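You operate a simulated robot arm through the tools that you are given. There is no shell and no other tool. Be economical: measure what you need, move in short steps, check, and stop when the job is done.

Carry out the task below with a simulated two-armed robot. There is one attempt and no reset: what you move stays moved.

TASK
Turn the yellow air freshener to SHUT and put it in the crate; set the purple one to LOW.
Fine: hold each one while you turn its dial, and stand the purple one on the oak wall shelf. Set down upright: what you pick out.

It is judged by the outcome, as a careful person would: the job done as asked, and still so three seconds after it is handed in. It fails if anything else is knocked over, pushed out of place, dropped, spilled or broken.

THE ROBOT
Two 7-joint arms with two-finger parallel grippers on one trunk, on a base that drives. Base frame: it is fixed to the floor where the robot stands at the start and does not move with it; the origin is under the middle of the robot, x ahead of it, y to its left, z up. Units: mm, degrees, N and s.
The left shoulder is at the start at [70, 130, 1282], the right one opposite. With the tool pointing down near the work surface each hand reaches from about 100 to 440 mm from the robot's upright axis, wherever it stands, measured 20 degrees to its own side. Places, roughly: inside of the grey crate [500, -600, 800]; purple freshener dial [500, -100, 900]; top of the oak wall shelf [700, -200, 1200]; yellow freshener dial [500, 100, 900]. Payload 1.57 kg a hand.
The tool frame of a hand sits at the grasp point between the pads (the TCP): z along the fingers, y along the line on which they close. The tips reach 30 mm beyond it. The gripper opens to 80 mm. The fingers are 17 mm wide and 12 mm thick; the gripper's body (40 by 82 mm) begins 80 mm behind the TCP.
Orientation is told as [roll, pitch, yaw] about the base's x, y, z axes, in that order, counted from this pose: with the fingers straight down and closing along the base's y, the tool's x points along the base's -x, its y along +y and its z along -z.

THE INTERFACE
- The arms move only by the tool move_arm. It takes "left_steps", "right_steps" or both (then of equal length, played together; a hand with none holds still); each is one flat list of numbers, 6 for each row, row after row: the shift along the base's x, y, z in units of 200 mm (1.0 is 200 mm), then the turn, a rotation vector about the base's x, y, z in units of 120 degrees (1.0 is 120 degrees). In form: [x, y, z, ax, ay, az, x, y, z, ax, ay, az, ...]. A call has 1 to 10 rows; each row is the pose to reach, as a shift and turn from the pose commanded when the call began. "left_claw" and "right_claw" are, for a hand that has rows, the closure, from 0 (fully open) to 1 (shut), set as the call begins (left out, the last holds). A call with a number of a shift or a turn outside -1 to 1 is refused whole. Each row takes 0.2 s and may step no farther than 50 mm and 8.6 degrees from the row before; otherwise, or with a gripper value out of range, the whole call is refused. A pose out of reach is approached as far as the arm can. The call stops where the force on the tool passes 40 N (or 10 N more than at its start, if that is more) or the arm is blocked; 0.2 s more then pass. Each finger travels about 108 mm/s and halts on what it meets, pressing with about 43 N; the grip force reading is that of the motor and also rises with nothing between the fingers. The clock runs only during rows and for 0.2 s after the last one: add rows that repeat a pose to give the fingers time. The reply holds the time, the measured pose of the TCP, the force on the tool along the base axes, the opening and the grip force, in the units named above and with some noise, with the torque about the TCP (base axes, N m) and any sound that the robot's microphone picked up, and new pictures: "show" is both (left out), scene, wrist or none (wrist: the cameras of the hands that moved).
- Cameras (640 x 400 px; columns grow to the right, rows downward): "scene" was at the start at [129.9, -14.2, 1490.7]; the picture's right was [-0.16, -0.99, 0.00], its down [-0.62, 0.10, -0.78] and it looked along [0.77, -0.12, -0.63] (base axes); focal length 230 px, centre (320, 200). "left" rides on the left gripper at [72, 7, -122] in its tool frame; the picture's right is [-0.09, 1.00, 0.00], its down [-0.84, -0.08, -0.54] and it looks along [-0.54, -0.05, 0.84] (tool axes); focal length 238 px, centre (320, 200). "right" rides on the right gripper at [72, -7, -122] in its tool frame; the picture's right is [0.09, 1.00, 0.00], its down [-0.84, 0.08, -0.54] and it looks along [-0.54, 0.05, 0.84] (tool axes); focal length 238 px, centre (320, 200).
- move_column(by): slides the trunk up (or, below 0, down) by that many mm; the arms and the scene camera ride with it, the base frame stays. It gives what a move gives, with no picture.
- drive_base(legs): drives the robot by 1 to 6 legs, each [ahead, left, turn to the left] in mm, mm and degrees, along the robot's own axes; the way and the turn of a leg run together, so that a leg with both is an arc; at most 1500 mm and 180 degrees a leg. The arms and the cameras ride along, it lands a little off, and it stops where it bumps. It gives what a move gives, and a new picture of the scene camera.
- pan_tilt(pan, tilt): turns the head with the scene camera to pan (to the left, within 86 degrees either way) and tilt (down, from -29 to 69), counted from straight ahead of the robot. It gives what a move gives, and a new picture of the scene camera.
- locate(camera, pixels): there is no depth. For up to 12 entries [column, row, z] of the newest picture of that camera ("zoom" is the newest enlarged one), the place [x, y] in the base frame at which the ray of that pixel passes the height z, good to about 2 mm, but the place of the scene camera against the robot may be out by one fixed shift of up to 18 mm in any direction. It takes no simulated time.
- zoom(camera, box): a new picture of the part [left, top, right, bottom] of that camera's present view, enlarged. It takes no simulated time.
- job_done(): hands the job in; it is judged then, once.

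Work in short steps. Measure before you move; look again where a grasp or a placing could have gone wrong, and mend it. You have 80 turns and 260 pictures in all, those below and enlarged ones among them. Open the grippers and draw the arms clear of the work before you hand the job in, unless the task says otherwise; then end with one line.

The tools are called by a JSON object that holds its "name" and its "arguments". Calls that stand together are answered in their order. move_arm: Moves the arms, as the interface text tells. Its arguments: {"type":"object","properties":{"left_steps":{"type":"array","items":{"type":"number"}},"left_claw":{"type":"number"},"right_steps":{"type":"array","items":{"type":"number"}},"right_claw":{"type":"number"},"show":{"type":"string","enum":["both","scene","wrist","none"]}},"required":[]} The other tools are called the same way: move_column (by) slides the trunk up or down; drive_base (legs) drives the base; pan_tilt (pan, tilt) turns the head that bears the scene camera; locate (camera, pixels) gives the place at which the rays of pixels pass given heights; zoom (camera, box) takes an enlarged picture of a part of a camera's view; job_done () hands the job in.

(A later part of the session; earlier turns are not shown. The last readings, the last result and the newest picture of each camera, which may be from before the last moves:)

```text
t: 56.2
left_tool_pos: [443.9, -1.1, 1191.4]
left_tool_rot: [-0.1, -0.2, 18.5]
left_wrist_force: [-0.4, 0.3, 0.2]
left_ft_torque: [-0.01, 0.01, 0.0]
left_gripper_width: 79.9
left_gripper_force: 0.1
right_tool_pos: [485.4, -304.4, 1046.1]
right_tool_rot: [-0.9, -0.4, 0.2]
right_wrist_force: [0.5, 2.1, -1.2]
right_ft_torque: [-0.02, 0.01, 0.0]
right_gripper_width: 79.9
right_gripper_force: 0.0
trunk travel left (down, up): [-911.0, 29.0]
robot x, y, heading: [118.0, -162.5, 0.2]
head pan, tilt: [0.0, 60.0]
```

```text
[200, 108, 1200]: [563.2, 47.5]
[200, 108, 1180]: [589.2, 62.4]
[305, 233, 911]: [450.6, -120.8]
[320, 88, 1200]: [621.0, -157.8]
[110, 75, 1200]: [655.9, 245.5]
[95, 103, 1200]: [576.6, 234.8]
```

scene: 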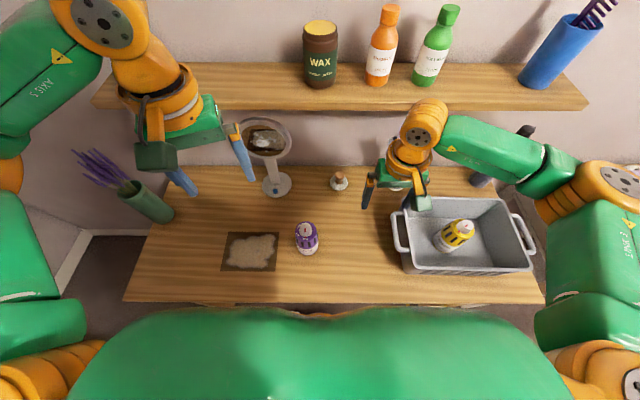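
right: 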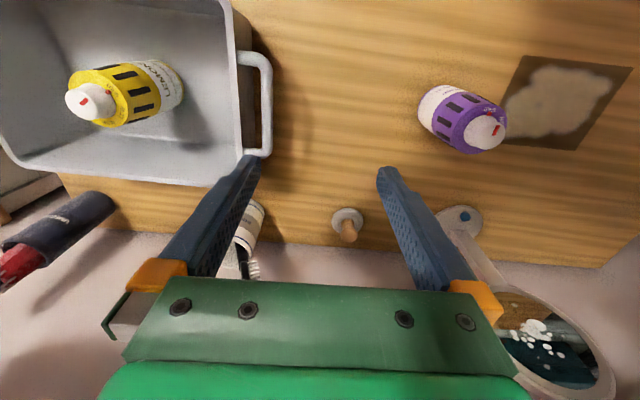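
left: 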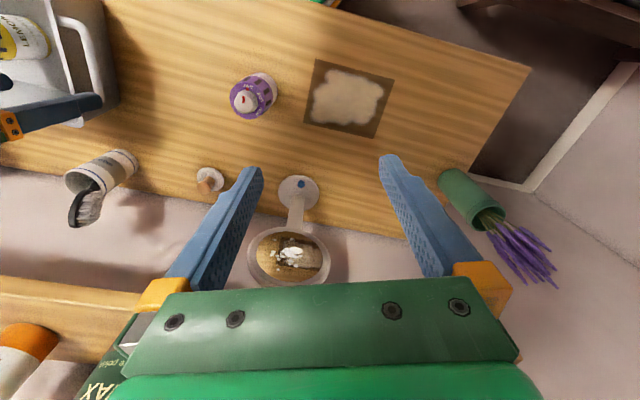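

Purple axis ≈(473,-120). First I yaw the right hand +55° beside it.

{"name": "move_arm", "arguments": {"right_steps": [-0.04, 0, 0, 0, 0, 0.0655, -0.08, 0, 0, 0, 0, 0.131, -0.12, 0, 0, 0, 0, 0.1965, -0.16, 0, 0, 0, 0, 0.262, -0.2, 0, 0, 0, 0, 0.3275, -0.24, 0, 0, 0, 0, 0.393, -0.27, 0, 0, 0, 0, 0.4583], "show": "none"}}

{"name": "move_arm", "arguments": {"right_steps": [-0.005, 0.1, -0.0, 0.038, -0.027, 0, -0.01, 0.2, -0.05, 0.077, -0.055, 0, -0.02, 0.3, -0.1, 0.115, -0.082, 0, -0.03, 0.4, -0.2, 0.154, -0.11, 0, -0.04, 0.45, -0.3, 0.192, -0.137, 0, -0.05, 0.5, -0.4, 0.231, -0.164, 0, -0.05, 0.5, -0.4, 0.27, -0.191, 0, -0.05, 0.5, -0.4, 0.308, -0.218, 0, -0.05, 0.5, -0.4, 0.342, -0.243, 0], "show": "both"}}

```text
t: 57.9
left_tool_pos: [443.9, -0.5, 1189.8]
left_tool_rot: [0.0, -0.2, 18.4]
left_wrist_force: [-0.2, 0.2, 0.1]
left_ft_torque: [0.03, -0.01, 0.01]
left_gripper_width: 80.1
left_gripper_force: 0.2
right_tool_pos: [431.3, -303.3, 1047.0]
right_tool_rot: [-1.0, -0.3, 55.3]
right_wrist_force: [-0.3, 1.2, 0.9]
right_ft_torque: [0.01, 0.0, -0.01]
right_gripper_width: 80.2
right_gripper_force: 0.0
trunk travel left (down, up): [-911.0, 29.0]
robot x, y, heading: [119.0, -160.9, 0.3]
head pan, tilt: [0.0, 60.0]
```

```text
t: 59.9
left_tool_pos: [442.6, -0.3, 1190.5]
left_tool_rot: [-0.1, -0.2, 18.5]
left_wrist_force: [-0.5, 0.3, -0.1]
left_ft_torque: [0.0, 0.01, 0.0]
left_gripper_width: 80.0
left_gripper_force: 0.2
right_tool_pos: [420.2, -203.1, 966.7]
right_tool_rot: [-1.9, -50.9, 55.7]
right_wrist_force: [0.2, -0.1, -0.4]
right_ft_torque: [0.02, 0.0, -0.01]
right_gripper_width: 80.0
right_gripper_force: 0.1
trunk travel left (down, up): [-911.0, 29.0]
robot x, y, heading: [117.8, -160.0, 0.5]
head pan, tilt: [0.0, 60.0]
```

scene: 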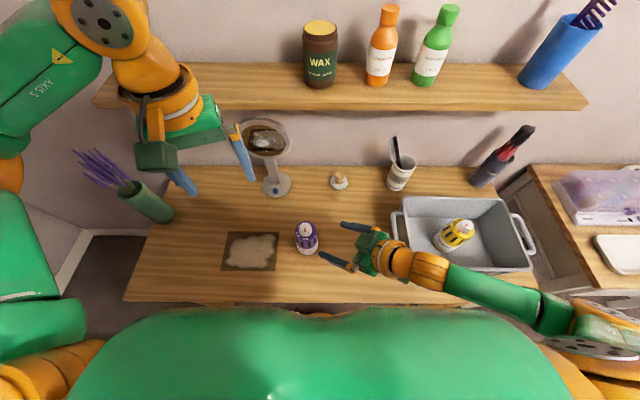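
right: 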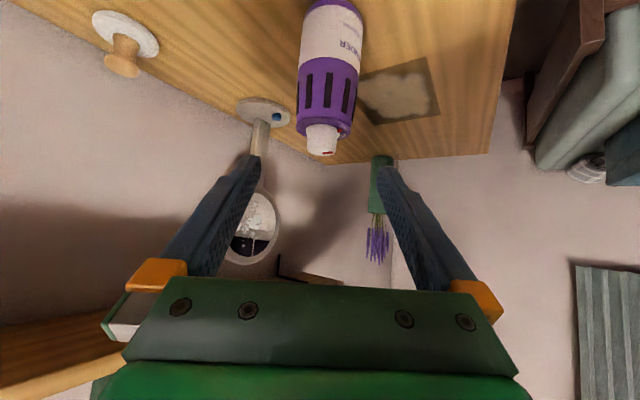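

Purple centred at col ~328. I slide the open fingers along their line to TCP ≈(473,-120,836).

{"name": "move_arm", "arguments": {"right_steps": [-0.005, 0.005, -0.24, 0, 0, 0, 0.0625, 0.1075, -0.344, 0, 0, 0, 0.13, 0.21, -0.4475, 0, 0, 0, 0.1975, 0.3125, -0.551, 0, 0, 0, 0.265, 0.415, -0.655, 0, 0, 0, 0.265, 0.415, -0.655, 0, 0, 0], "show": "wrist"}}

```text
t: 61.2
left_tool_pos: [444.1, -0.7, 1190.4]
left_tool_rot: [-0.1, -0.2, 18.5]
left_wrist_force: [-0.7, 0.0, -0.3]
left_ft_torque: [0.01, -0.01, 0.0]
left_gripper_width: 79.9
left_gripper_force: 0.0
right_tool_pos: [473.9, -122.0, 834.8]
right_tool_rot: [-1.7, -50.9, 55.6]
right_wrist_force: [0.0, 0.1, 0.9]
right_ft_torque: [0.02, 0.01, -0.03]
right_gripper_width: 79.7
right_gripper_force: 0.0
trunk travel left (down, up): [-911.0, 29.0]
robot x, y, heading: [118.8, -162.2, 0.5]
head pan, tilt: [0.0, 60.0]
```

right: 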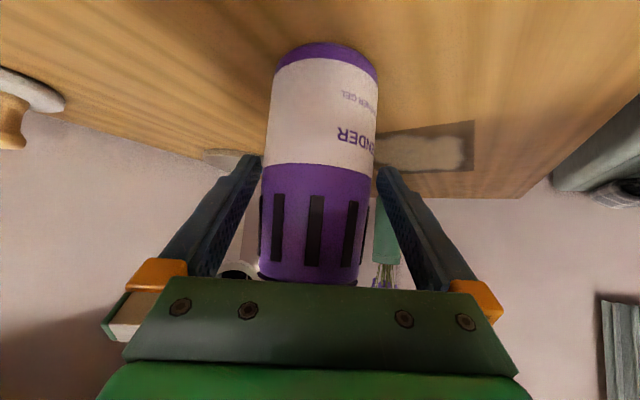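

Centred. I close the right gripper, and move the left hand over the knob, yawing to ~90° for a clockwise turn.

{"name": "move_arm", "arguments": {"right_steps": [0, 0, 0, 0, 0, 0, 0, 0, 0, 0, 0, 0, 0, 0, 0, 0, 0, 0], "right_claw": 1, "show": "none"}}

{"name": "move_arm", "arguments": {"left_steps": [0.02, -0.06, -0.05, 0, 0, 0.06, 0.04, -0.12, -0.1, 0, 0, 0.12, 0.06, -0.18, -0.15, 0, 0, 0.18, 0.08, -0.24, -0.2, 0, 0, 0.24, 0.1, -0.3, -0.3, 0, 0, 0.3, 0.12, -0.36, -0.4, 0, 0, 0.36, 0.14, -0.42, -0.5, 0, 0, 0.42, 0.15, -0.48, -0.6, 0, 0, 0.48, 0.15, -0.54, -0.7, 0, 0, 0.54, 0.15, -0.6, -0.8, 0, 0, 0.6], "left_claw": 0.36, "show": "both"}}

```text
t: 62.0
left_tool_pos: [444.2, -0.9, 1191.1]
left_tool_rot: [-0.1, -0.2, 18.5]
left_wrist_force: [-0.9, 0.0, -0.4]
left_ft_torque: [-0.01, -0.01, 0.01]
left_gripper_width: 80.0
left_gripper_force: 0.0
right_tool_pos: [475.4, -122.5, 835.3]
right_tool_rot: [-1.6, -50.8, 55.5]
right_wrist_force: [0.4, 0.3, 3.5]
right_ft_torque: [0.09, 0.05, -0.04]
right_gripper_width: 64.9
right_gripper_force: 43.2
trunk travel left (down, up): [-911.0, 29.0]
robot x, y, heading: [119.6, -163.8, 0.4]
head pan, tilt: [0.0, 60.0]
```

```text
t: 64.2
left_tool_pos: [473.6, -121.1, 1029.8]
left_tool_rot: [-0.1, -0.3, 90.6]
left_wrist_force: [0.2, 0.4, 0.0]
left_ft_torque: [-0.01, 0.01, 0.04]
left_gripper_width: 51.1
left_gripper_force: 0.2
right_tool_pos: [474.1, -122.7, 836.6]
right_tool_rot: [-1.7, -50.8, 55.5]
right_wrist_force: [1.4, 1.1, 6.9]
right_ft_torque: [0.19, 0.12, -0.04]
right_gripper_width: 64.9
right_gripper_force: 43.0
trunk travel left (down, up): [-911.0, 29.0]
robot x, y, heading: [124.6, -159.8, 0.4]
head pan, tilt: [0.0, 60.0]
```

scene: 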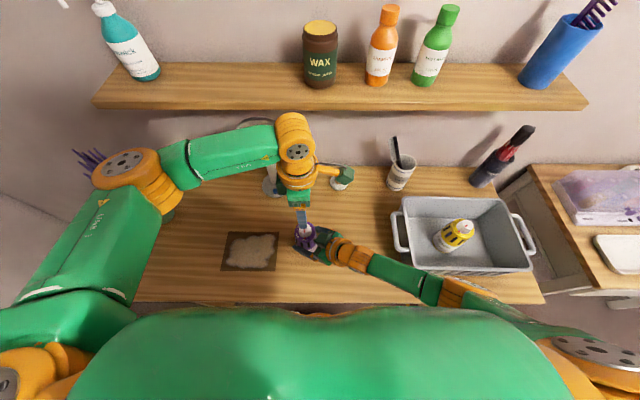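
left: 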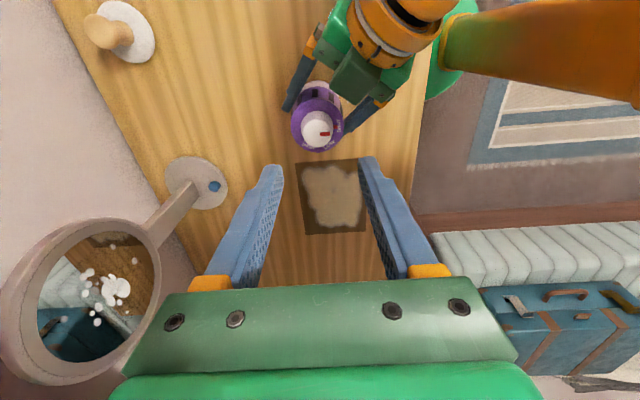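

Left hand is above the purple knob. I zoom on the dial and locate knob and magnifier.

{"name": "zoom", "arguments": {"camera": "left", "box": [260, 60, 380, 180]}}

{"name": "locate", "arguments": {"camera": "left", "pixels": [[318, 131, 911], [195, 185, 766], [85, 300, 950], [160, 270, 950], [160, 270, 1000]]}}

```text
3.33 times, centred on (320, 120) of left
```

zoom: 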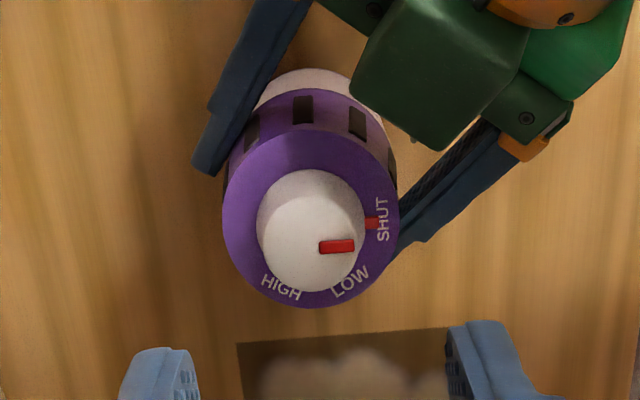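

```text
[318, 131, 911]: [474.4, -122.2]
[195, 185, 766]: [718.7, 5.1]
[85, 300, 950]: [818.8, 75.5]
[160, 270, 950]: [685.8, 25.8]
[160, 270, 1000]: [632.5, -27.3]
```

Purple points at SHUT; LOW is ~58° clockwise. Knob is under the hand; I descend to z≈920.

{"name": "move_arm", "arguments": {"left_steps": [0.004, -0.005, -0.2, 0, 0, 0, 0.004, -0.005, -0.35, 0, 0, 0, 0.004, -0.005, -0.48, 0, 0, 0, 0.004, -0.005, -0.55, 0, 0, 0, 0.004, -0.005, -0.55, 0, 0, 0], "show": "wrist"}}

```text
t: 65.5
left_tool_pos: [472.9, -119.4, 920.3]
left_tool_rot: [-0.1, -0.1, 90.6]
left_wrist_force: [0.1, 0.9, -0.2]
left_ft_torque: [0.02, 0.0, -0.02]
left_gripper_width: 51.4
left_gripper_force: 0.1
right_tool_pos: [474.0, -122.2, 835.4]
right_tool_rot: [-1.7, -50.7, 55.5]
right_wrist_force: [1.4, 0.4, 7.8]
right_ft_torque: [0.26, 0.11, -0.05]
right_gripper_width: 65.0
right_gripper_force: 42.8
trunk travel left (down, up): [-911.0, 29.0]
robot x, y, heading: [121.7, -158.7, 0.7]
head pan, tilt: [0.0, 60.0]
```

left: 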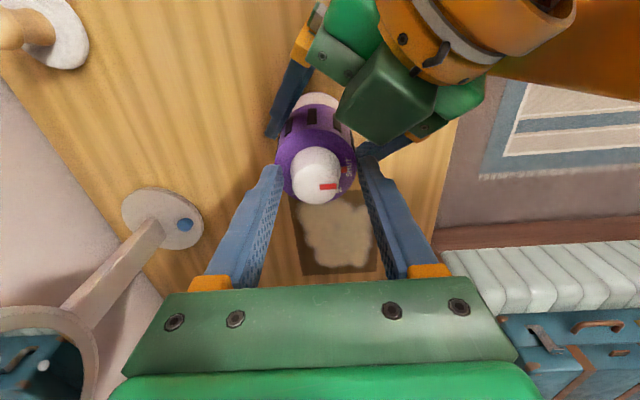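

Knob between the tips. I grip and turn clockwise 58°.

{"name": "move_arm", "arguments": {"left_steps": [0, 0, 0, 0, 0, 0, 0, 0, 0, 0, 0, 0, 0, 0, 0, 0, 0, -0.069, 0, 0, 0, 0, 0, -0.138, 0, 0, 0, 0, 0, -0.207, 0, 0, 0, 0, 0, -0.276, 0, 0, 0, 0, 0, -0.345, 0, 0, 0, 0, 0, -0.414, 0, 0, 0, 0, 0, -0.483, 0, 0, 0, 0, 0, -0.483], "left_claw": 1, "show": "none"}}

{"name": "move_arm", "arguments": {"left_steps": [0, 0, 0, 0, 0, 0, 0, 0, 0, 0, 0, 0, 0, 0, 0.1, 0, 0, 0, 0, 0, 0.3, 0, 0, 0, 0, 0, 0.5, 0, 0, 0], "left_claw": 0.36, "show": "wrist"}}

{"name": "zoom", "arguments": {"camera": "left", "box": [260, 60, 380, 180]}}

```text
t: 67.7
left_tool_pos: [472.8, -121.2, 921.6]
left_tool_rot: [0.0, -0.4, 32.4]
left_wrist_force: [4.4, 23.6, 1.2]
left_ft_torque: [1.12, -0.42, 0.05]
left_gripper_width: 32.5
left_gripper_force: 40.8
right_tool_pos: [472.5, -122.7, 836.0]
right_tool_rot: [-2.0, -50.6, 55.7]
right_wrist_force: [-6.2, -20.0, 7.4]
right_ft_torque: [1.21, 0.54, -0.08]
right_gripper_width: 64.7
right_gripper_force: 42.7
trunk travel left (down, up): [-911.0, 29.0]
robot x, y, heading: [120.5, -156.3, -0.0]
head pan, tilt: [0.0, 60.0]
```

```text
t: 68.8
left_tool_pos: [473.7, -121.0, 1018.7]
left_tool_rot: [-0.1, -0.2, 32.4]
left_wrist_force: [-0.1, -0.3, 0.0]
left_ft_torque: [0.02, 0.01, 0.0]
left_gripper_width: 51.0
left_gripper_force: 0.2
right_tool_pos: [473.5, -122.7, 836.0]
right_tool_rot: [-1.7, -50.8, 55.5]
right_wrist_force: [-0.3, 0.2, 2.4]
right_ft_torque: [0.07, 0.08, -0.06]
right_gripper_width: 64.5
right_gripper_force: 43.3
trunk travel left (down, up): [-911.0, 29.0]
robot x, y, heading: [121.8, -158.7, 0.2]
head pan, tilt: [0.0, 60.0]
```

left: 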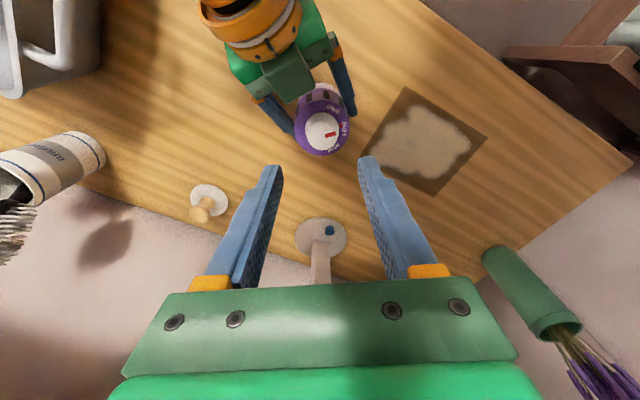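

```text
3.33 times, centred on (320, 120) of left
```

zoom: 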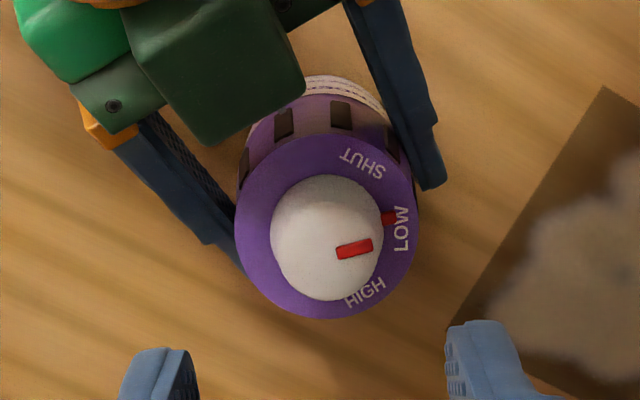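

Pin (388,218) is ~8° short of LOW (402,228). I go back with +10° yaw, regrip, and turn 9° more.

{"name": "move_arm", "arguments": {"left_steps": [0, 0, -0.1, 0, 0, 0.04, 0, 0, -0.25, 0, 0, 0.083, 0, 0, -0.4, 0, 0, 0.083, 0, 0, -0.49, 0, 0, 0.083, 0, 0, -0.49, 0, 0, 0.083], "show": "none"}}

{"name": "move_arm", "arguments": {"left_steps": [0, 0, 0, 0, 0, 0, 0, 0, 0, 0, 0, 0, 0, 0, 0, 0, 0, -0.04, 0, 0, 0, 0, 0, -0.078, 0, 0, 0, 0, 0, -0.078], "left_claw": 1, "show": "none"}}

{"name": "move_arm", "arguments": {"left_steps": [0, 0, 0, 0, 0, 0, 0, 0, 0, 0, 0, 0, 0, 0, 0.1, 0, 0, 0, 0, 0, 0.3, 0, 0, 0, 0, 0, 0.5, 0, 0, 0], "left_claw": 0.36, "show": "wrist"}}

{"name": "zoom", "arguments": {"camera": "left", "box": [260, 60, 380, 180]}}

```text
t: 70.0
left_tool_pos: [475.9, -120.6, 922.4]
left_tool_rot: [-0.1, -0.2, 42.5]
left_wrist_force: [0.6, -0.1, 0.9]
left_ft_torque: [-0.01, -0.01, -0.01]
left_gripper_width: 51.2
left_gripper_force: 0.0
right_tool_pos: [473.2, -122.5, 835.6]
right_tool_rot: [-1.7, -50.8, 55.5]
right_wrist_force: [0.5, 0.8, 3.7]
right_ft_torque: [0.12, 0.11, -0.02]
right_gripper_width: 64.7
right_gripper_force: 43.6
trunk travel left (down, up): [-911.0, 29.0]
robot x, y, heading: [121.3, -161.1, 0.3]
head pan, tilt: [0.0, 60.0]
```

```text
t: 71.2
left_tool_pos: [474.8, -119.7, 922.7]
left_tool_rot: [0.1, -0.3, 33.2]
left_wrist_force: [-11.5, 14.9, 5.8]
left_ft_torque: [0.6, 0.35, 0.07]
left_gripper_width: 32.4
left_gripper_force: 40.9
right_tool_pos: [474.6, -123.0, 835.1]
right_tool_rot: [-1.8, -50.6, 55.6]
right_wrist_force: [12.5, -11.6, 3.8]
right_ft_torque: [0.96, 0.76, -0.16]
right_gripper_width: 64.8
right_gripper_force: 43.1
trunk travel left (down, up): [-911.0, 29.0]
robot x, y, heading: [120.9, -160.7, 0.3]
head pan, tilt: [0.0, 60.0]
```

```text
t: 72.5
left_tool_pos: [470.5, -121.1, 1021.9]
left_tool_rot: [0.0, -0.3, 33.1]
left_wrist_force: [0.5, 0.5, 0.8]
left_ft_torque: [0.0, 0.0, 0.01]
left_gripper_width: 51.3
left_gripper_force: 0.0
right_tool_pos: [472.4, -123.1, 835.9]
right_tool_rot: [-1.7, -50.9, 55.5]
right_wrist_force: [-0.9, 0.3, 2.6]
right_ft_torque: [0.1, 0.18, 0.0]
right_gripper_width: 64.7
right_gripper_force: 42.8
trunk travel left (down, up): [-911.0, 29.0]
robot x, y, heading: [121.2, -162.6, 0.6]
head pan, tilt: [0.0, 60.0]
```

left: 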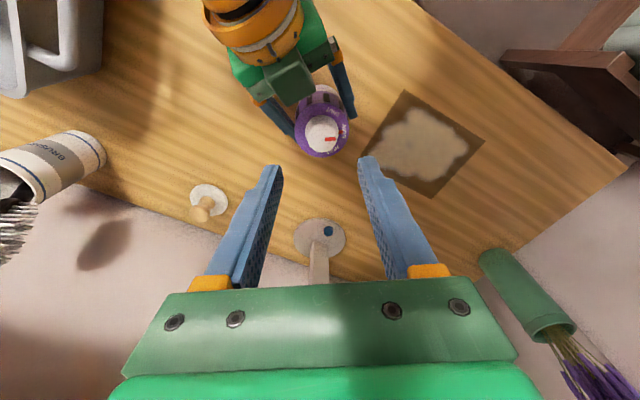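

```text
3.33 times, centred on (320, 120) of left
```

zoom: 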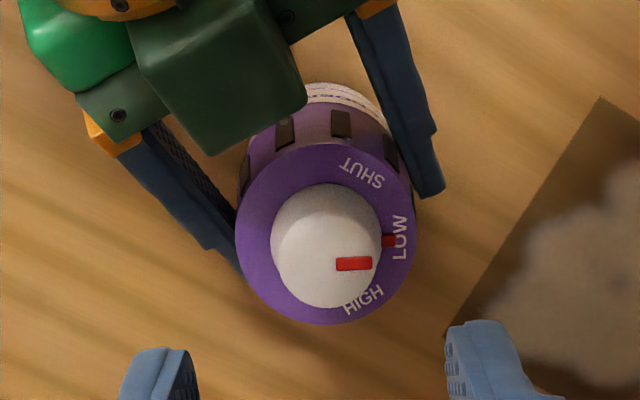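

Pointer is now on LOW. I raise the left hand clear and to the left.

{"name": "move_arm", "arguments": {"left_steps": [0, 0.0, 0.2, 0, 0, 0, 0, 0.05, 0.4, 0, 0, 0, -0.05, 0.2, 0.55, 0, 0, 0, -0.1, 0.35, 0.7, 0, 0, 0, -0.15, 0.5, 0.8, 0, 0, -0.03, -0.2, 0.65, 0.9, 0, 0, -0.06, -0.25, 0.75, 0.9, 0, 0, -0.09, -0.25, 0.75, 0.9, 0, 0, -0.12], "left_claw": 0, "show": "none"}}

{"name": "move_arm", "arguments": {"right_steps": [0, 0, 0.1, 0, 0, 0, 0, 0, 0.3, 0, 0, 0, 0, 0, 0.5, 0, 0, 0, 0, 0, 0.7, 0, 0, 0, 0, 0, 0.7, 0, 0, 0], "show": "both"}}

```text
t: 74.2
left_tool_pos: [425.2, 29.0, 1202.7]
left_tool_rot: [-0.2, -0.3, 18.6]
left_wrist_force: [0.1, -0.7, 0.3]
left_ft_torque: [0.03, 0.01, -0.01]
left_gripper_width: 79.9
left_gripper_force: 0.0
right_tool_pos: [474.5, -122.6, 835.8]
right_tool_rot: [-1.6, -50.8, 55.4]
right_wrist_force: [-2.1, 0.9, 2.3]
right_ft_torque: [0.05, 0.15, -0.03]
right_gripper_width: 64.9
right_gripper_force: 43.1
trunk travel left (down, up): [-911.0, 29.0]
robot x, y, heading: [118.5, -160.7, 0.5]
head pan, tilt: [0.0, 60.0]
```

```text
t: 75.5
left_tool_pos: [426.2, 28.0, 1202.3]
left_tool_rot: [-0.2, -0.2, 18.6]
left_wrist_force: [-0.1, 0.5, -0.2]
left_ft_torque: [0.01, 0.01, 0.01]
left_gripper_width: 79.9
left_gripper_force: 0.0
right_tool_pos: [471.4, -119.0, 972.8]
right_tool_rot: [-1.7, -50.7, 55.5]
right_wrist_force: [0.1, 0.5, -1.3]
right_ft_torque: [0.0, 0.03, 0.02]
right_gripper_width: 64.9
right_gripper_force: 43.4
trunk travel left (down, up): [-911.0, 29.0]
robot x, y, heading: [118.5, -161.8, 0.4]
head pan, tilt: [0.0, 60.0]
```

scene: 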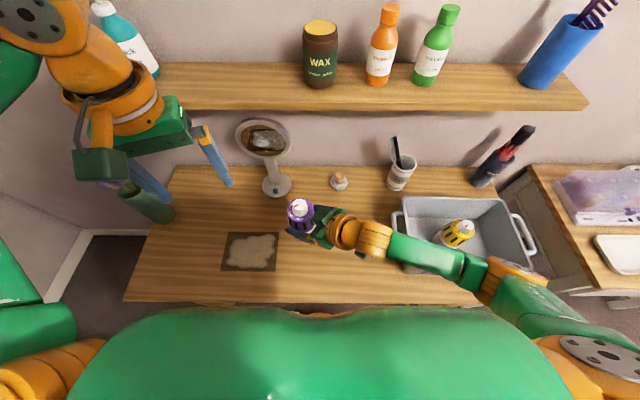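
right: 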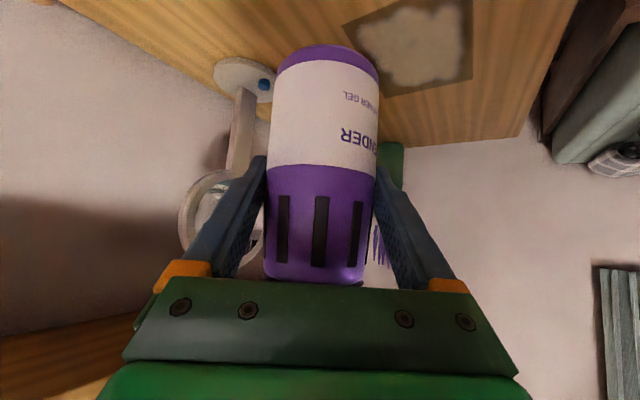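

Purple is held in the air, bottom ≈ z 899. I drive left 165 mm so the free shelf stretch (y≈50) is ahead.

{"name": "drive_base", "arguments": {"legs": [[0, 165, -0.4]]}}

{"name": "move_arm", "arguments": {"right_steps": [0.08, 0, 0.2, 0, 0, 0, 0.16, 0, 0.4, 0, 0, 0, 0.24, 0, 0.6, 0, 0, 0, 0.3, 0, 0.8, 0, 0, 0, 0.33, 0, 0.98, 0, 0, 0, 0.33, 0, 0.98, 0, 0, 0], "show": "both"}}

```text
t: 76.9
left_tool_pos: [426.8, 188.5, 1203.6]
left_tool_rot: [0.1, -0.2, 18.0]
left_wrist_force: [-0.2, -0.9, -0.3]
left_ft_torque: [0.03, 0.01, 0.03]
left_gripper_width: 80.1
left_gripper_force: 0.1
right_tool_pos: [471.4, 41.2, 973.1]
right_tool_rot: [-1.5, -50.9, 54.7]
right_wrist_force: [-1.0, -0.4, -2.5]
right_ft_torque: [-0.02, -0.01, 0.02]
right_gripper_width: 64.7
right_gripper_force: 42.8
trunk travel left (down, up): [-911.0, 29.0]
robot x, y, heading: [118.1, 7.8, -0.3]
head pan, tilt: [0.0, 60.0]
```

scene: 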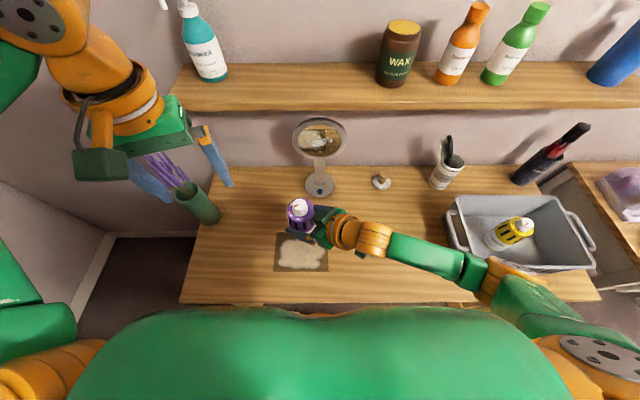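

```text
t: 78.3
left_tool_pos: [427.7, 192.2, 1196.7]
left_tool_rot: [-0.1, -0.1, 18.1]
left_wrist_force: [-0.1, 0.0, 0.0]
left_ft_torque: [0.01, 0.0, -0.01]
left_gripper_width: 79.9
left_gripper_force: 0.0
right_tool_pos: [538.6, 44.0, 1162.7]
right_tool_rot: [-1.5, -50.6, 54.9]
right_wrist_force: [0.2, -0.2, -2.0]
right_ft_torque: [0.0, -0.01, -0.02]
right_gripper_width: 64.7
right_gripper_force: 42.7
trunk travel left (down, up): [-911.0, 29.0]
robot x, y, heading: [121.1, 3.7, -0.5]
head pan, tilt: [0.0, 60.0]
```

scene: 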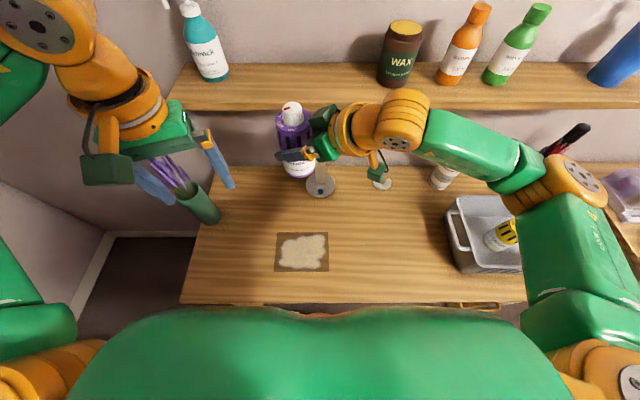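
right: 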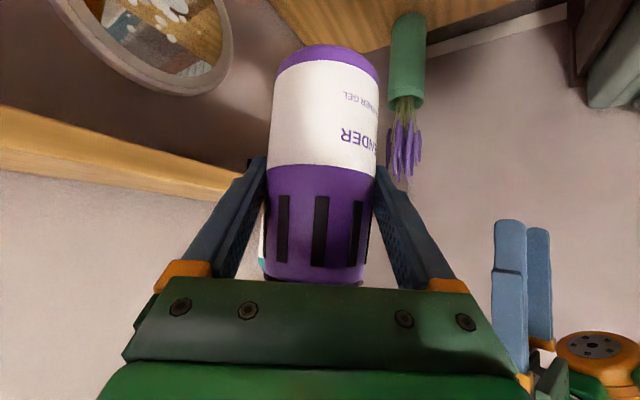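

Reached z 1163. I raise further to ≈1312 while staying in front of the shelf edge.

{"name": "move_arm", "arguments": {"right_steps": [-0.1, 0, 0.15, 0, 0, 0, -0.12, 0, 0.35, 0, 0, 0, -0.12, 0, 0.55, 0, 0, 0, -0.1, 0, 0.75, 0, 0, 0, -0.1, 0, 0.75, 0, 0, 0], "show": "both"}}

```text
t: 79.5
left_tool_pos: [427.4, 193.3, 1196.1]
left_tool_rot: [0.0, -0.1, 18.1]
left_wrist_force: [0.3, 0.6, 0.3]
left_ft_torque: [-0.01, -0.02, 0.0]
left_gripper_width: 80.1
left_gripper_force: 0.1
right_tool_pos: [515.7, 46.8, 1315.2]
right_tool_rot: [-1.6, -50.7, 54.8]
right_wrist_force: [-0.1, 0.3, -1.6]
right_ft_torque: [0.04, 0.03, 0.01]
right_gripper_width: 64.8
right_gripper_force: 43.3
trunk travel left (down, up): [-911.0, 29.0]
robot x, y, heading: [121.6, 8.4, -0.4]
head pan, tilt: [0.0, 60.0]
```

scene: 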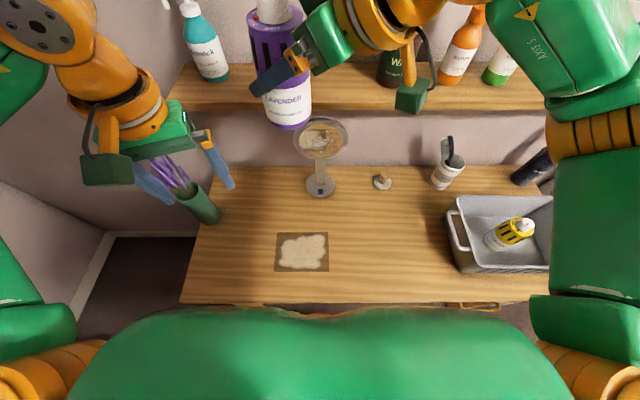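
right: 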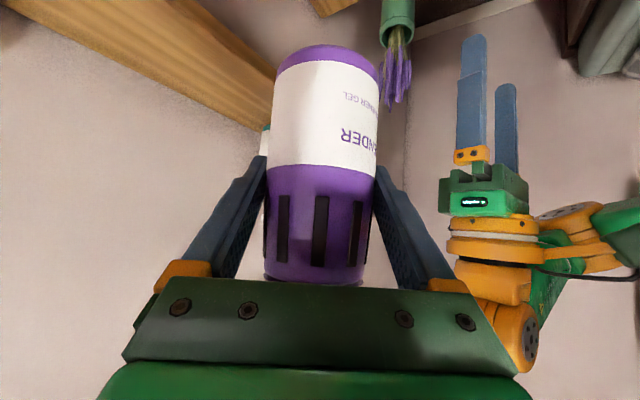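

I zoom on the shelf front edge in both views to get its height.

{"name": "zoom", "arguments": {"camera": "scene", "box": [160, 40, 420, 200]}}

{"name": "zoom", "arguments": {"camera": "right", "box": [100, 0, 300, 125]}}

```text
2.46 times, centred on (290, 120) of scene
```

zoom: 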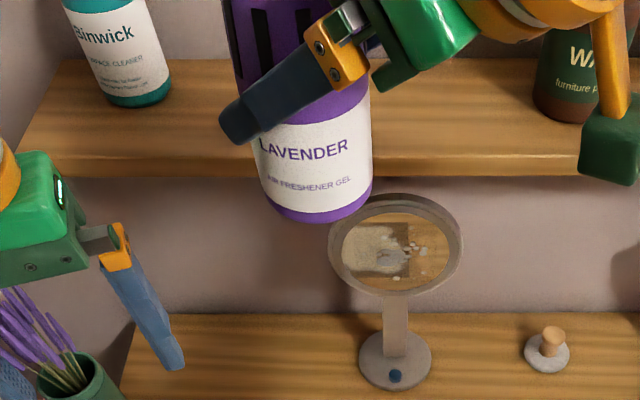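

```text
3.20 times, centred on (200, 62) of right
```

zoom: 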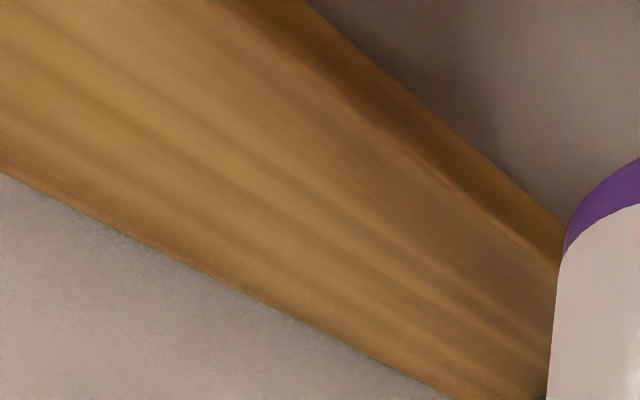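

Locate the shelf's top front edge and back edge from both cameras at several heights.

{"name": "locate", "arguments": {"camera": "scene", "pixels": [[215, 105.5, 1180], [215, 105.5, 1200], [215, 105.5, 1220], [215, 64, 1180], [215, 64, 1200], [215, 64, 1220], [218, 81, 1200], [390, 87, 1200]]}}

{"name": "locate", "arguments": {"camera": "right", "pixels": [[240.6, 57.8, 1180], [240.6, 57.8, 1200], [240.6, 57.8, 1220], [178, 92.8, 1180], [178, 92.8, 1200], [178, 92.8, 1220]]}}

```text
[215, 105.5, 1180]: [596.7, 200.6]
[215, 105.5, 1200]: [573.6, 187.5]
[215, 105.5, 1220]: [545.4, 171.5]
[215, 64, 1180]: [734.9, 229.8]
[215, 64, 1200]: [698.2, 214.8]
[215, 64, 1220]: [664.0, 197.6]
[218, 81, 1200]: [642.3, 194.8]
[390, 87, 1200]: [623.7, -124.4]
```

```text
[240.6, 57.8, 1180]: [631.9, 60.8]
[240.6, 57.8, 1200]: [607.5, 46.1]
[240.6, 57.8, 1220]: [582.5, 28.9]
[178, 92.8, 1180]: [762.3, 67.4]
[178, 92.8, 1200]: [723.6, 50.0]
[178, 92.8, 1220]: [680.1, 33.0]
```

Shelf top ≈ z 1200, x ≈ 600–720. I move the purple in over the shelf to x≈643, keeping its bottom ~40 mm above it.

{"name": "move_arm", "arguments": {"right_steps": [0.16, 0, 0, 0, 0, 0, 0.32, 0, 0, 0, 0, 0, 0.48, 0, 0, 0, 0, 0, 0.62, 0, 0, 0, 0, 0, 0.62, 0, 0, 0, 0, 0], "show": "both"}}

```text
t: 80.7
left_tool_pos: [427.3, 191.9, 1196.1]
left_tool_rot: [-0.1, -0.1, 18.1]
left_wrist_force: [0.3, 0.7, 0.6]
left_ft_torque: [0.0, -0.02, 0.01]
left_gripper_width: 80.3
left_gripper_force: 0.1
right_tool_pos: [581.9, 46.2, 1313.4]
right_tool_rot: [-1.7, -50.7, 54.9]
right_wrist_force: [0.4, -0.3, -1.8]
right_ft_torque: [-0.04, 0.0, 0.0]
right_gripper_width: 64.6
right_gripper_force: 42.6
right hand out of reach, approached as far as the arm can: row 3, 4, 5
trunk travel left (down, up): [-911.0, 29.0]
robot x, y, heading: [120.2, 6.8, -0.2]
head pan, tilt: [0.0, 60.0]
```

scene: 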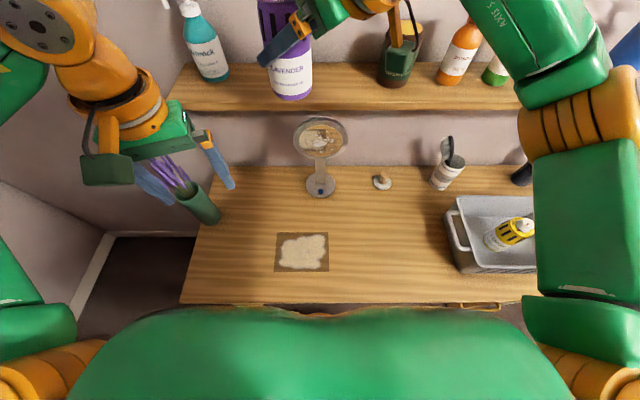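
right: 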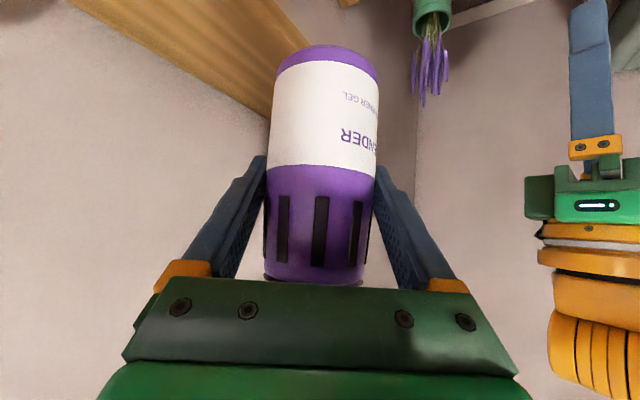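

Arm reach ends at x≈582, so I drive the base ahead ~61 mm with the purple already above the shelf height.

{"name": "drive_base", "arguments": {"legs": [[30, 0, 0.2], [31, 0, 0]]}}

```text
t: 82.0
left_tool_pos: [486.5, 193.9, 1197.6]
left_tool_rot: [-0.1, -0.4, 18.3]
left_wrist_force: [-0.3, -0.4, -0.2]
left_ft_torque: [0.03, -0.02, 0.0]
left_gripper_width: 79.9
left_gripper_force: 0.1
right_tool_pos: [640.8, 47.2, 1314.6]
right_tool_rot: [-1.7, -50.8, 55.2]
right_wrist_force: [-0.1, 0.4, -1.7]
right_ft_torque: [0.03, 0.0, -0.04]
right_gripper_width: 64.9
right_gripper_force: 42.8
trunk travel left (down, up): [-911.0, 29.0]
robot x, y, heading: [178.9, 7.6, -0.2]
head pan, tilt: [0.0, 60.0]
```

scene: 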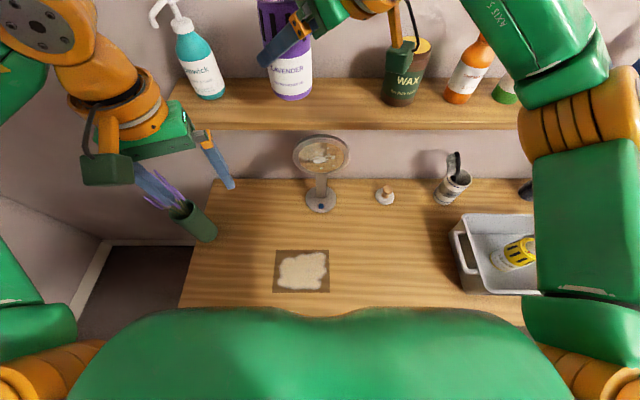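

No bump; TCP at (641,47,1315). I lower 25 mm first and check that x stays put.

{"name": "move_arm", "arguments": {"right_steps": [0, 0, -0.04, 0, 0, 0, 0, 0, -0.08, 0, 0, 0, 0, 0, -0.125, 0, 0, 0, 0, 0, -0.125, 0, 0, 0], "show": "both"}}

{"name": "zoom", "arguments": {"camera": "scene", "box": [160, 0, 440, 170]}}

```text
t: 83.0
left_tool_pos: [490.3, 194.3, 1189.2]
left_tool_rot: [0.0, -0.1, 18.2]
left_wrist_force: [0.0, 0.6, 0.1]
left_ft_torque: [-0.01, 0.02, -0.03]
left_gripper_width: 80.1
left_gripper_force: 0.0
right_tool_pos: [644.5, 45.8, 1282.8]
right_tool_rot: [-1.6, -50.6, 55.1]
right_wrist_force: [0.6, -0.4, -2.4]
right_ft_torque: [-0.03, 0.02, 0.01]
right_gripper_width: 64.7
right_gripper_force: 42.7
trunk travel left (down, up): [-911.0, 29.0]
robot x, y, heading: [179.5, 7.2, -0.1]
head pan, tilt: [0.0, 60.0]
```

scene: 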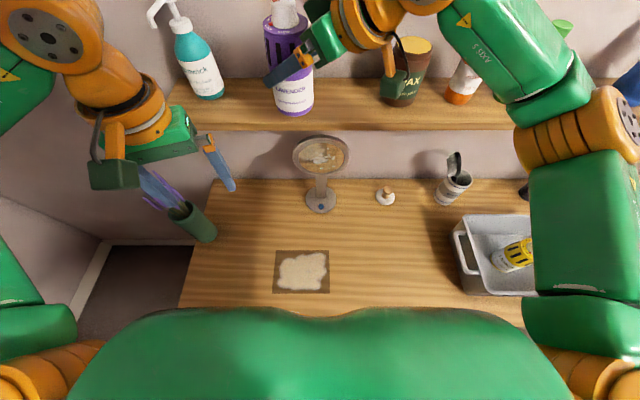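
right: 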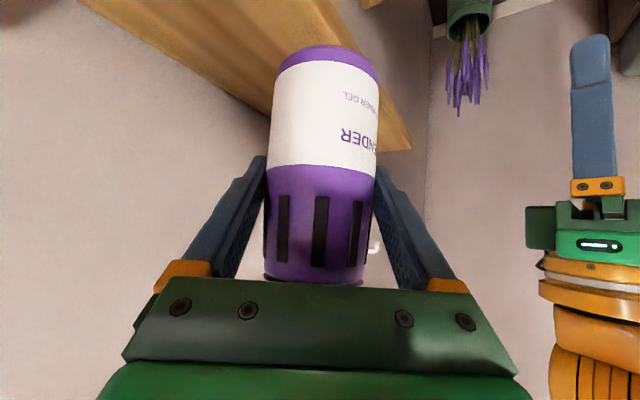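

```text
2.29 times, centred on (300, 85) of scene
```

zoom: 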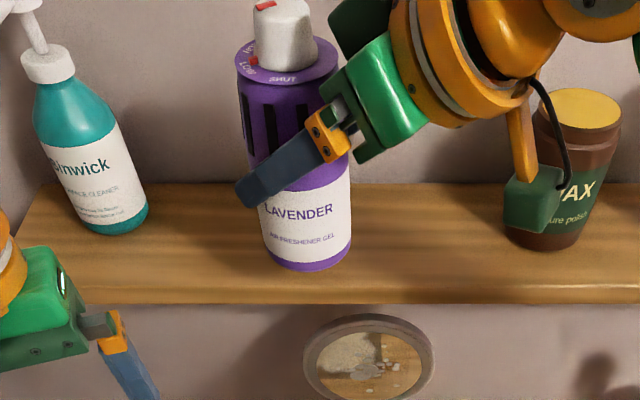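

x holds at 644; the bottom is ~8 mm above the shelf. I lower in small steps until contact.

{"name": "move_arm", "arguments": {"right_steps": [0, 0, -0.015, 0, 0, 0, 0, 0, -0.025, 0, 0, 0, 0, 0, -0.035, 0, 0, 0, 0, 0, -0.045, 0, 0, 0, 0, 0, -0.045, 0, 0, 0], "show": "none"}}

```text
t: 84.2
left_tool_pos: [488.8, 192.4, 1190.3]
left_tool_rot: [-0.1, 0.0, 18.1]
left_wrist_force: [0.4, -0.3, 0.0]
left_ft_torque: [-0.03, 0.02, 0.0]
left_gripper_width: 79.9
left_gripper_force: 0.1
right_tool_pos: [644.4, 48.4, 1273.9]
right_tool_rot: [-1.6, -50.7, 55.2]
right_wrist_force: [0.5, -0.4, -1.7]
right_ft_torque: [0.01, 0.02, 0.0]
right_gripper_width: 64.7
right_gripper_force: 43.3
trunk travel left (down, up): [-911.0, 29.0]
robot x, y, heading: [179.8, 5.5, 0.0]
head pan, tilt: [0.0, 60.0]
```

Still free at z 1274. I continue in 2 mm steps.

{"name": "move_arm", "arguments": {"right_steps": [0, 0, -0.01, 0, 0, 0, 0, 0, -0.02, 0, 0, 0, 0, 0, -0.03, 0, 0, 0, 0, 0, -0.04, 0, 0, 0, 0, 0, -0.05, 0, 0, 0, 0, 0, -0.05, 0, 0, 0], "show": "scene"}}

{"name": "zoom", "arguments": {"camera": "scene", "box": [160, 0, 440, 170]}}

```text
t: 85.6
left_tool_pos: [488.9, 193.9, 1189.7]
left_tool_rot: [-0.2, -0.1, 18.2]
left_wrist_force: [-0.3, 0.5, 0.3]
left_ft_torque: [-0.03, 0.04, -0.02]
left_gripper_width: 80.2
left_gripper_force: 0.1
right_tool_pos: [643.1, 46.6, 1262.3]
right_tool_rot: [-1.6, -50.7, 55.1]
right_wrist_force: [0.2, -0.4, -2.3]
right_ft_torque: [-0.02, -0.01, 0.01]
right_gripper_width: 64.5
right_gripper_force: 43.0
trunk travel left (down, up): [-911.0, 29.0]
robot x, y, heading: [180.8, 4.2, -0.0]
head pan, tilt: [0.0, 60.0]
```

scene: 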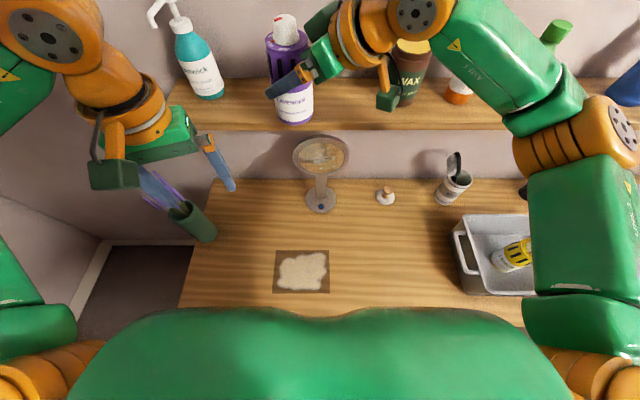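

```text
2.29 times, centred on (300, 85) of scene
```

zoom: 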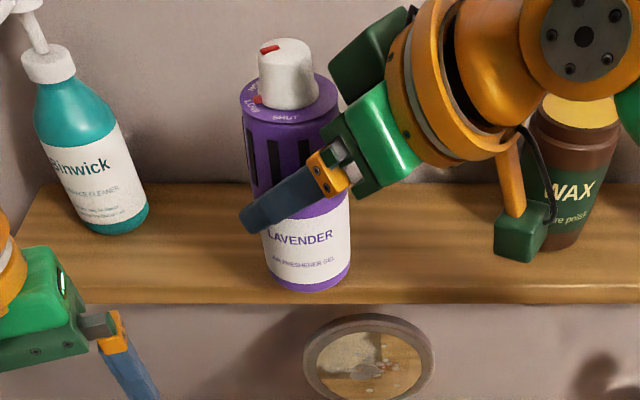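

The purple base now projects right at the shelf's front edge (zoom row ≈291), so I must check depth: locating edge and base.

{"name": "locate", "arguments": {"camera": "scene", "pixels": [[293, 127, 1190], [230, 126.5, 1190], [230, 126.5, 1170], [230, 126.5, 1150], [210, 101.5, 1170], [210, 101.5, 1150], [230, 80, 1170], [230, 80, 1150]]}}

{"name": "zoom", "arguments": {"camera": "right", "box": [60, 0, 440, 240]}}

{"name": "zoom", "arguments": {"camera": "left", "box": [0, 100, 640, 400]}}

```text
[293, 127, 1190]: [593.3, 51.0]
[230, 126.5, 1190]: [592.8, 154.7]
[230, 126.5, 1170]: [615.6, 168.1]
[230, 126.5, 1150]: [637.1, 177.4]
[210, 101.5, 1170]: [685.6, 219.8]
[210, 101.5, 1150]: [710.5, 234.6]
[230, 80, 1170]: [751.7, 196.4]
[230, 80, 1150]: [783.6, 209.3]
```

```text
1.67 times, centred on (250, 120) of right
```

zoom: 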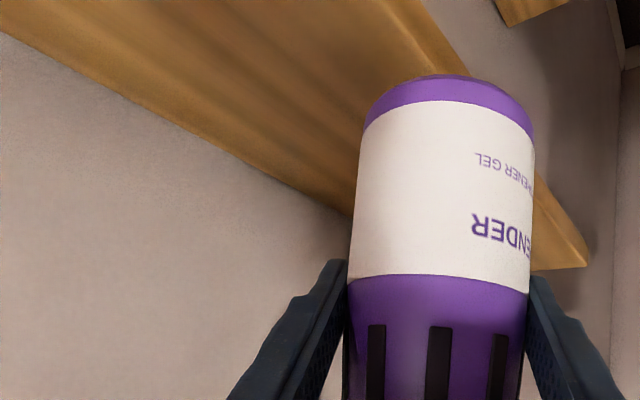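

```text
1.00 times, centred on (320, 250) of left (not enlarged: the box is as wide or as high as the picture)
```

zoom: 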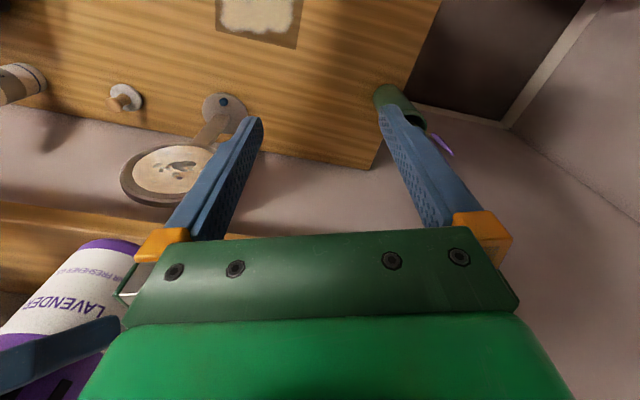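

I re-zoom the right camera on the shelf edge near the purple's base to triangulate from this new, lower viewpoint.

{"name": "zoom", "arguments": {"camera": "right", "box": [260, 0, 420, 200]}}

```text
2.00 times, centred on (340, 100) of right
```

zoom: 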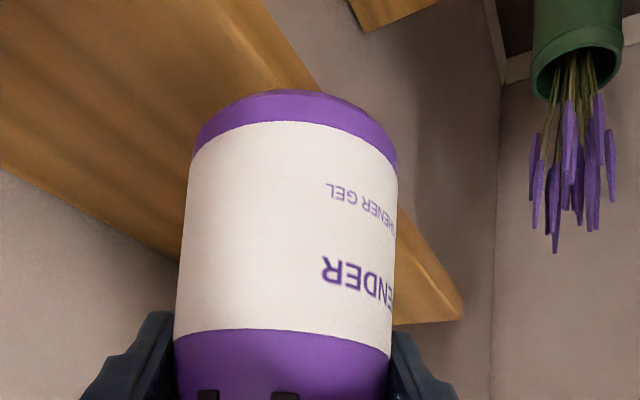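

{"name": "locate", "arguments": {"camera": "zoom", "pixels": [[240, 42, 1200], [240, 42, 1190], [240, 42, 1180], [240, 42, 1170], [240, 42, 1160], [290, 43, 1180], [290, 43, 1160], [290, 43, 1140], [100, 222, 1200], [100, 222, 1180], [100, 222, 1160], [320, 100, 1188]]}}

{"name": "locate", "arguments": {"camera": "left", "pixels": [[60, 220, 1200], [60, 220, 1180], [60, 220, 1160], [60, 206, 1180], [60, 206, 1160], [60, 206, 1140]]}}

```text
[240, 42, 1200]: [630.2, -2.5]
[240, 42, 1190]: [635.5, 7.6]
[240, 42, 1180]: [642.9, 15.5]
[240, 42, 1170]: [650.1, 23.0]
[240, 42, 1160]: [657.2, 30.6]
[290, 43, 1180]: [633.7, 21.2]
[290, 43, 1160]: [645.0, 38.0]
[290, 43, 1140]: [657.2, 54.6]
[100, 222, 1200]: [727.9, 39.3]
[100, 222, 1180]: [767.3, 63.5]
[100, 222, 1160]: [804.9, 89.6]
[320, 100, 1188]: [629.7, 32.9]
```

```text
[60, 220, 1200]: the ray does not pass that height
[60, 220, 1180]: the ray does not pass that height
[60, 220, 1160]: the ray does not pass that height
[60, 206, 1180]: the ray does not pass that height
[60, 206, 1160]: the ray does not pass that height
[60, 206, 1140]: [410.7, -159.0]
```

Combining the three views, the shelf top is actually z≈1160 with its front edge at x≈655 and wall at x≈800 — the purple must go ~78 mm further in. I raise a little, reduce the hand's yaw by 30° to gain reach, then extend.

{"name": "move_arm", "arguments": {"right_steps": [0, 0, 0.1, 0, 0, -0.0625, 0, 0, 0.1, 0, 0, -0.125, 0, 0, 0.1, 0, 0, -0.1875, 0, 0, 0.1, 0, 0, -0.25, 0.1, 0, 0.1, 0, 0, -0.25, 0.2, 0, 0.1, 0, 0, -0.25, 0.3, 0, 0.08, 0, 0, -0.25, 0.38, 0, 0.06, 0, 0, -0.25, 0.38, 0, 0.06, 0, 0, -0.25], "show": "both"}}

{"name": "zoom", "arguments": {"camera": "scene", "box": [160, 0, 440, 170]}}

{"name": "locate", "arguments": {"camera": "scene", "pixels": [[396, 107, 1160], [210, 101, 1160], [293, 127, 1160]]}}

```text
t: 87.6
left_tool_pos: [488.8, 192.9, 1190.4]
left_tool_rot: [0.0, -0.1, 18.3]
left_wrist_force: [0.5, 0.6, 0.1]
left_ft_torque: [-0.02, -0.02, 0.0]
left_gripper_width: 79.9
left_gripper_force: 0.0
right_tool_pos: [720.5, 45.7, 1274.4]
right_tool_rot: [-1.6, -50.7, 25.0]
right_wrist_force: [-0.5, 0.0, -2.1]
right_ft_torque: [0.0, 0.0, 0.01]
right_gripper_width: 64.9
right_gripper_force: 43.2
trunk travel left (down, up): [-911.0, 29.0]
robot x, y, heading: [181.2, 10.0, -0.4]
head pan, tilt: [0.0, 60.0]
```

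scene: 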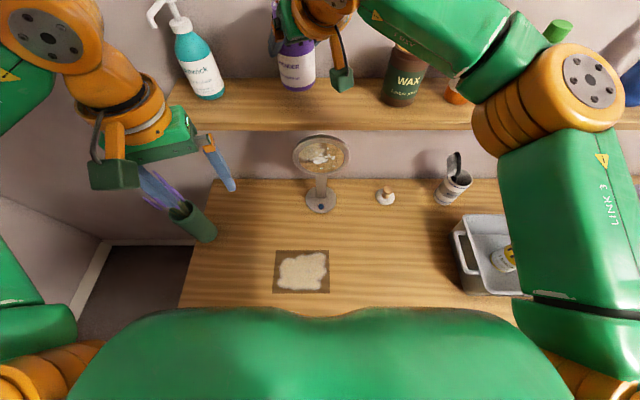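
right: 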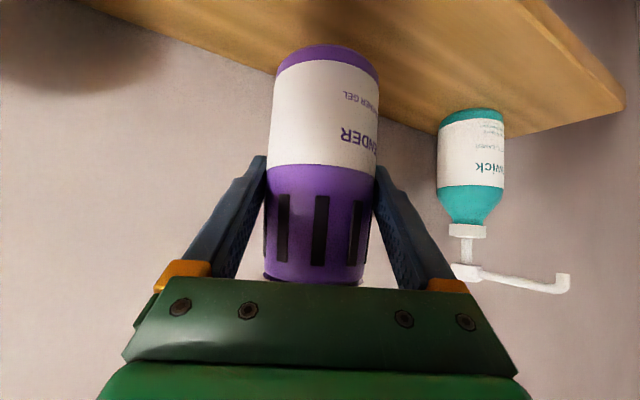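

```text
2.29 times, centred on (300, 85) of scene
```

zoom: 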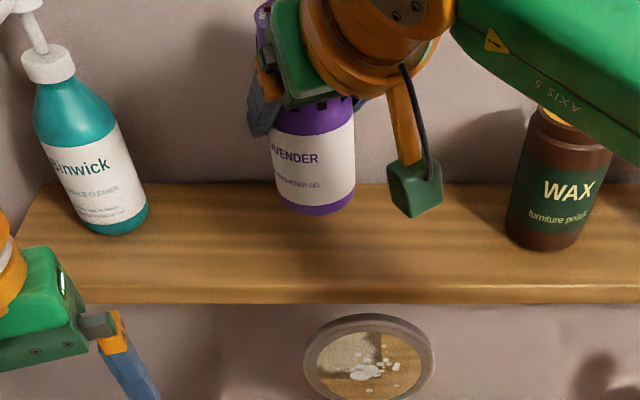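

```text
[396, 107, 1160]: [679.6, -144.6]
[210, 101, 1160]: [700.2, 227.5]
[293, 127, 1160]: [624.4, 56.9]
```

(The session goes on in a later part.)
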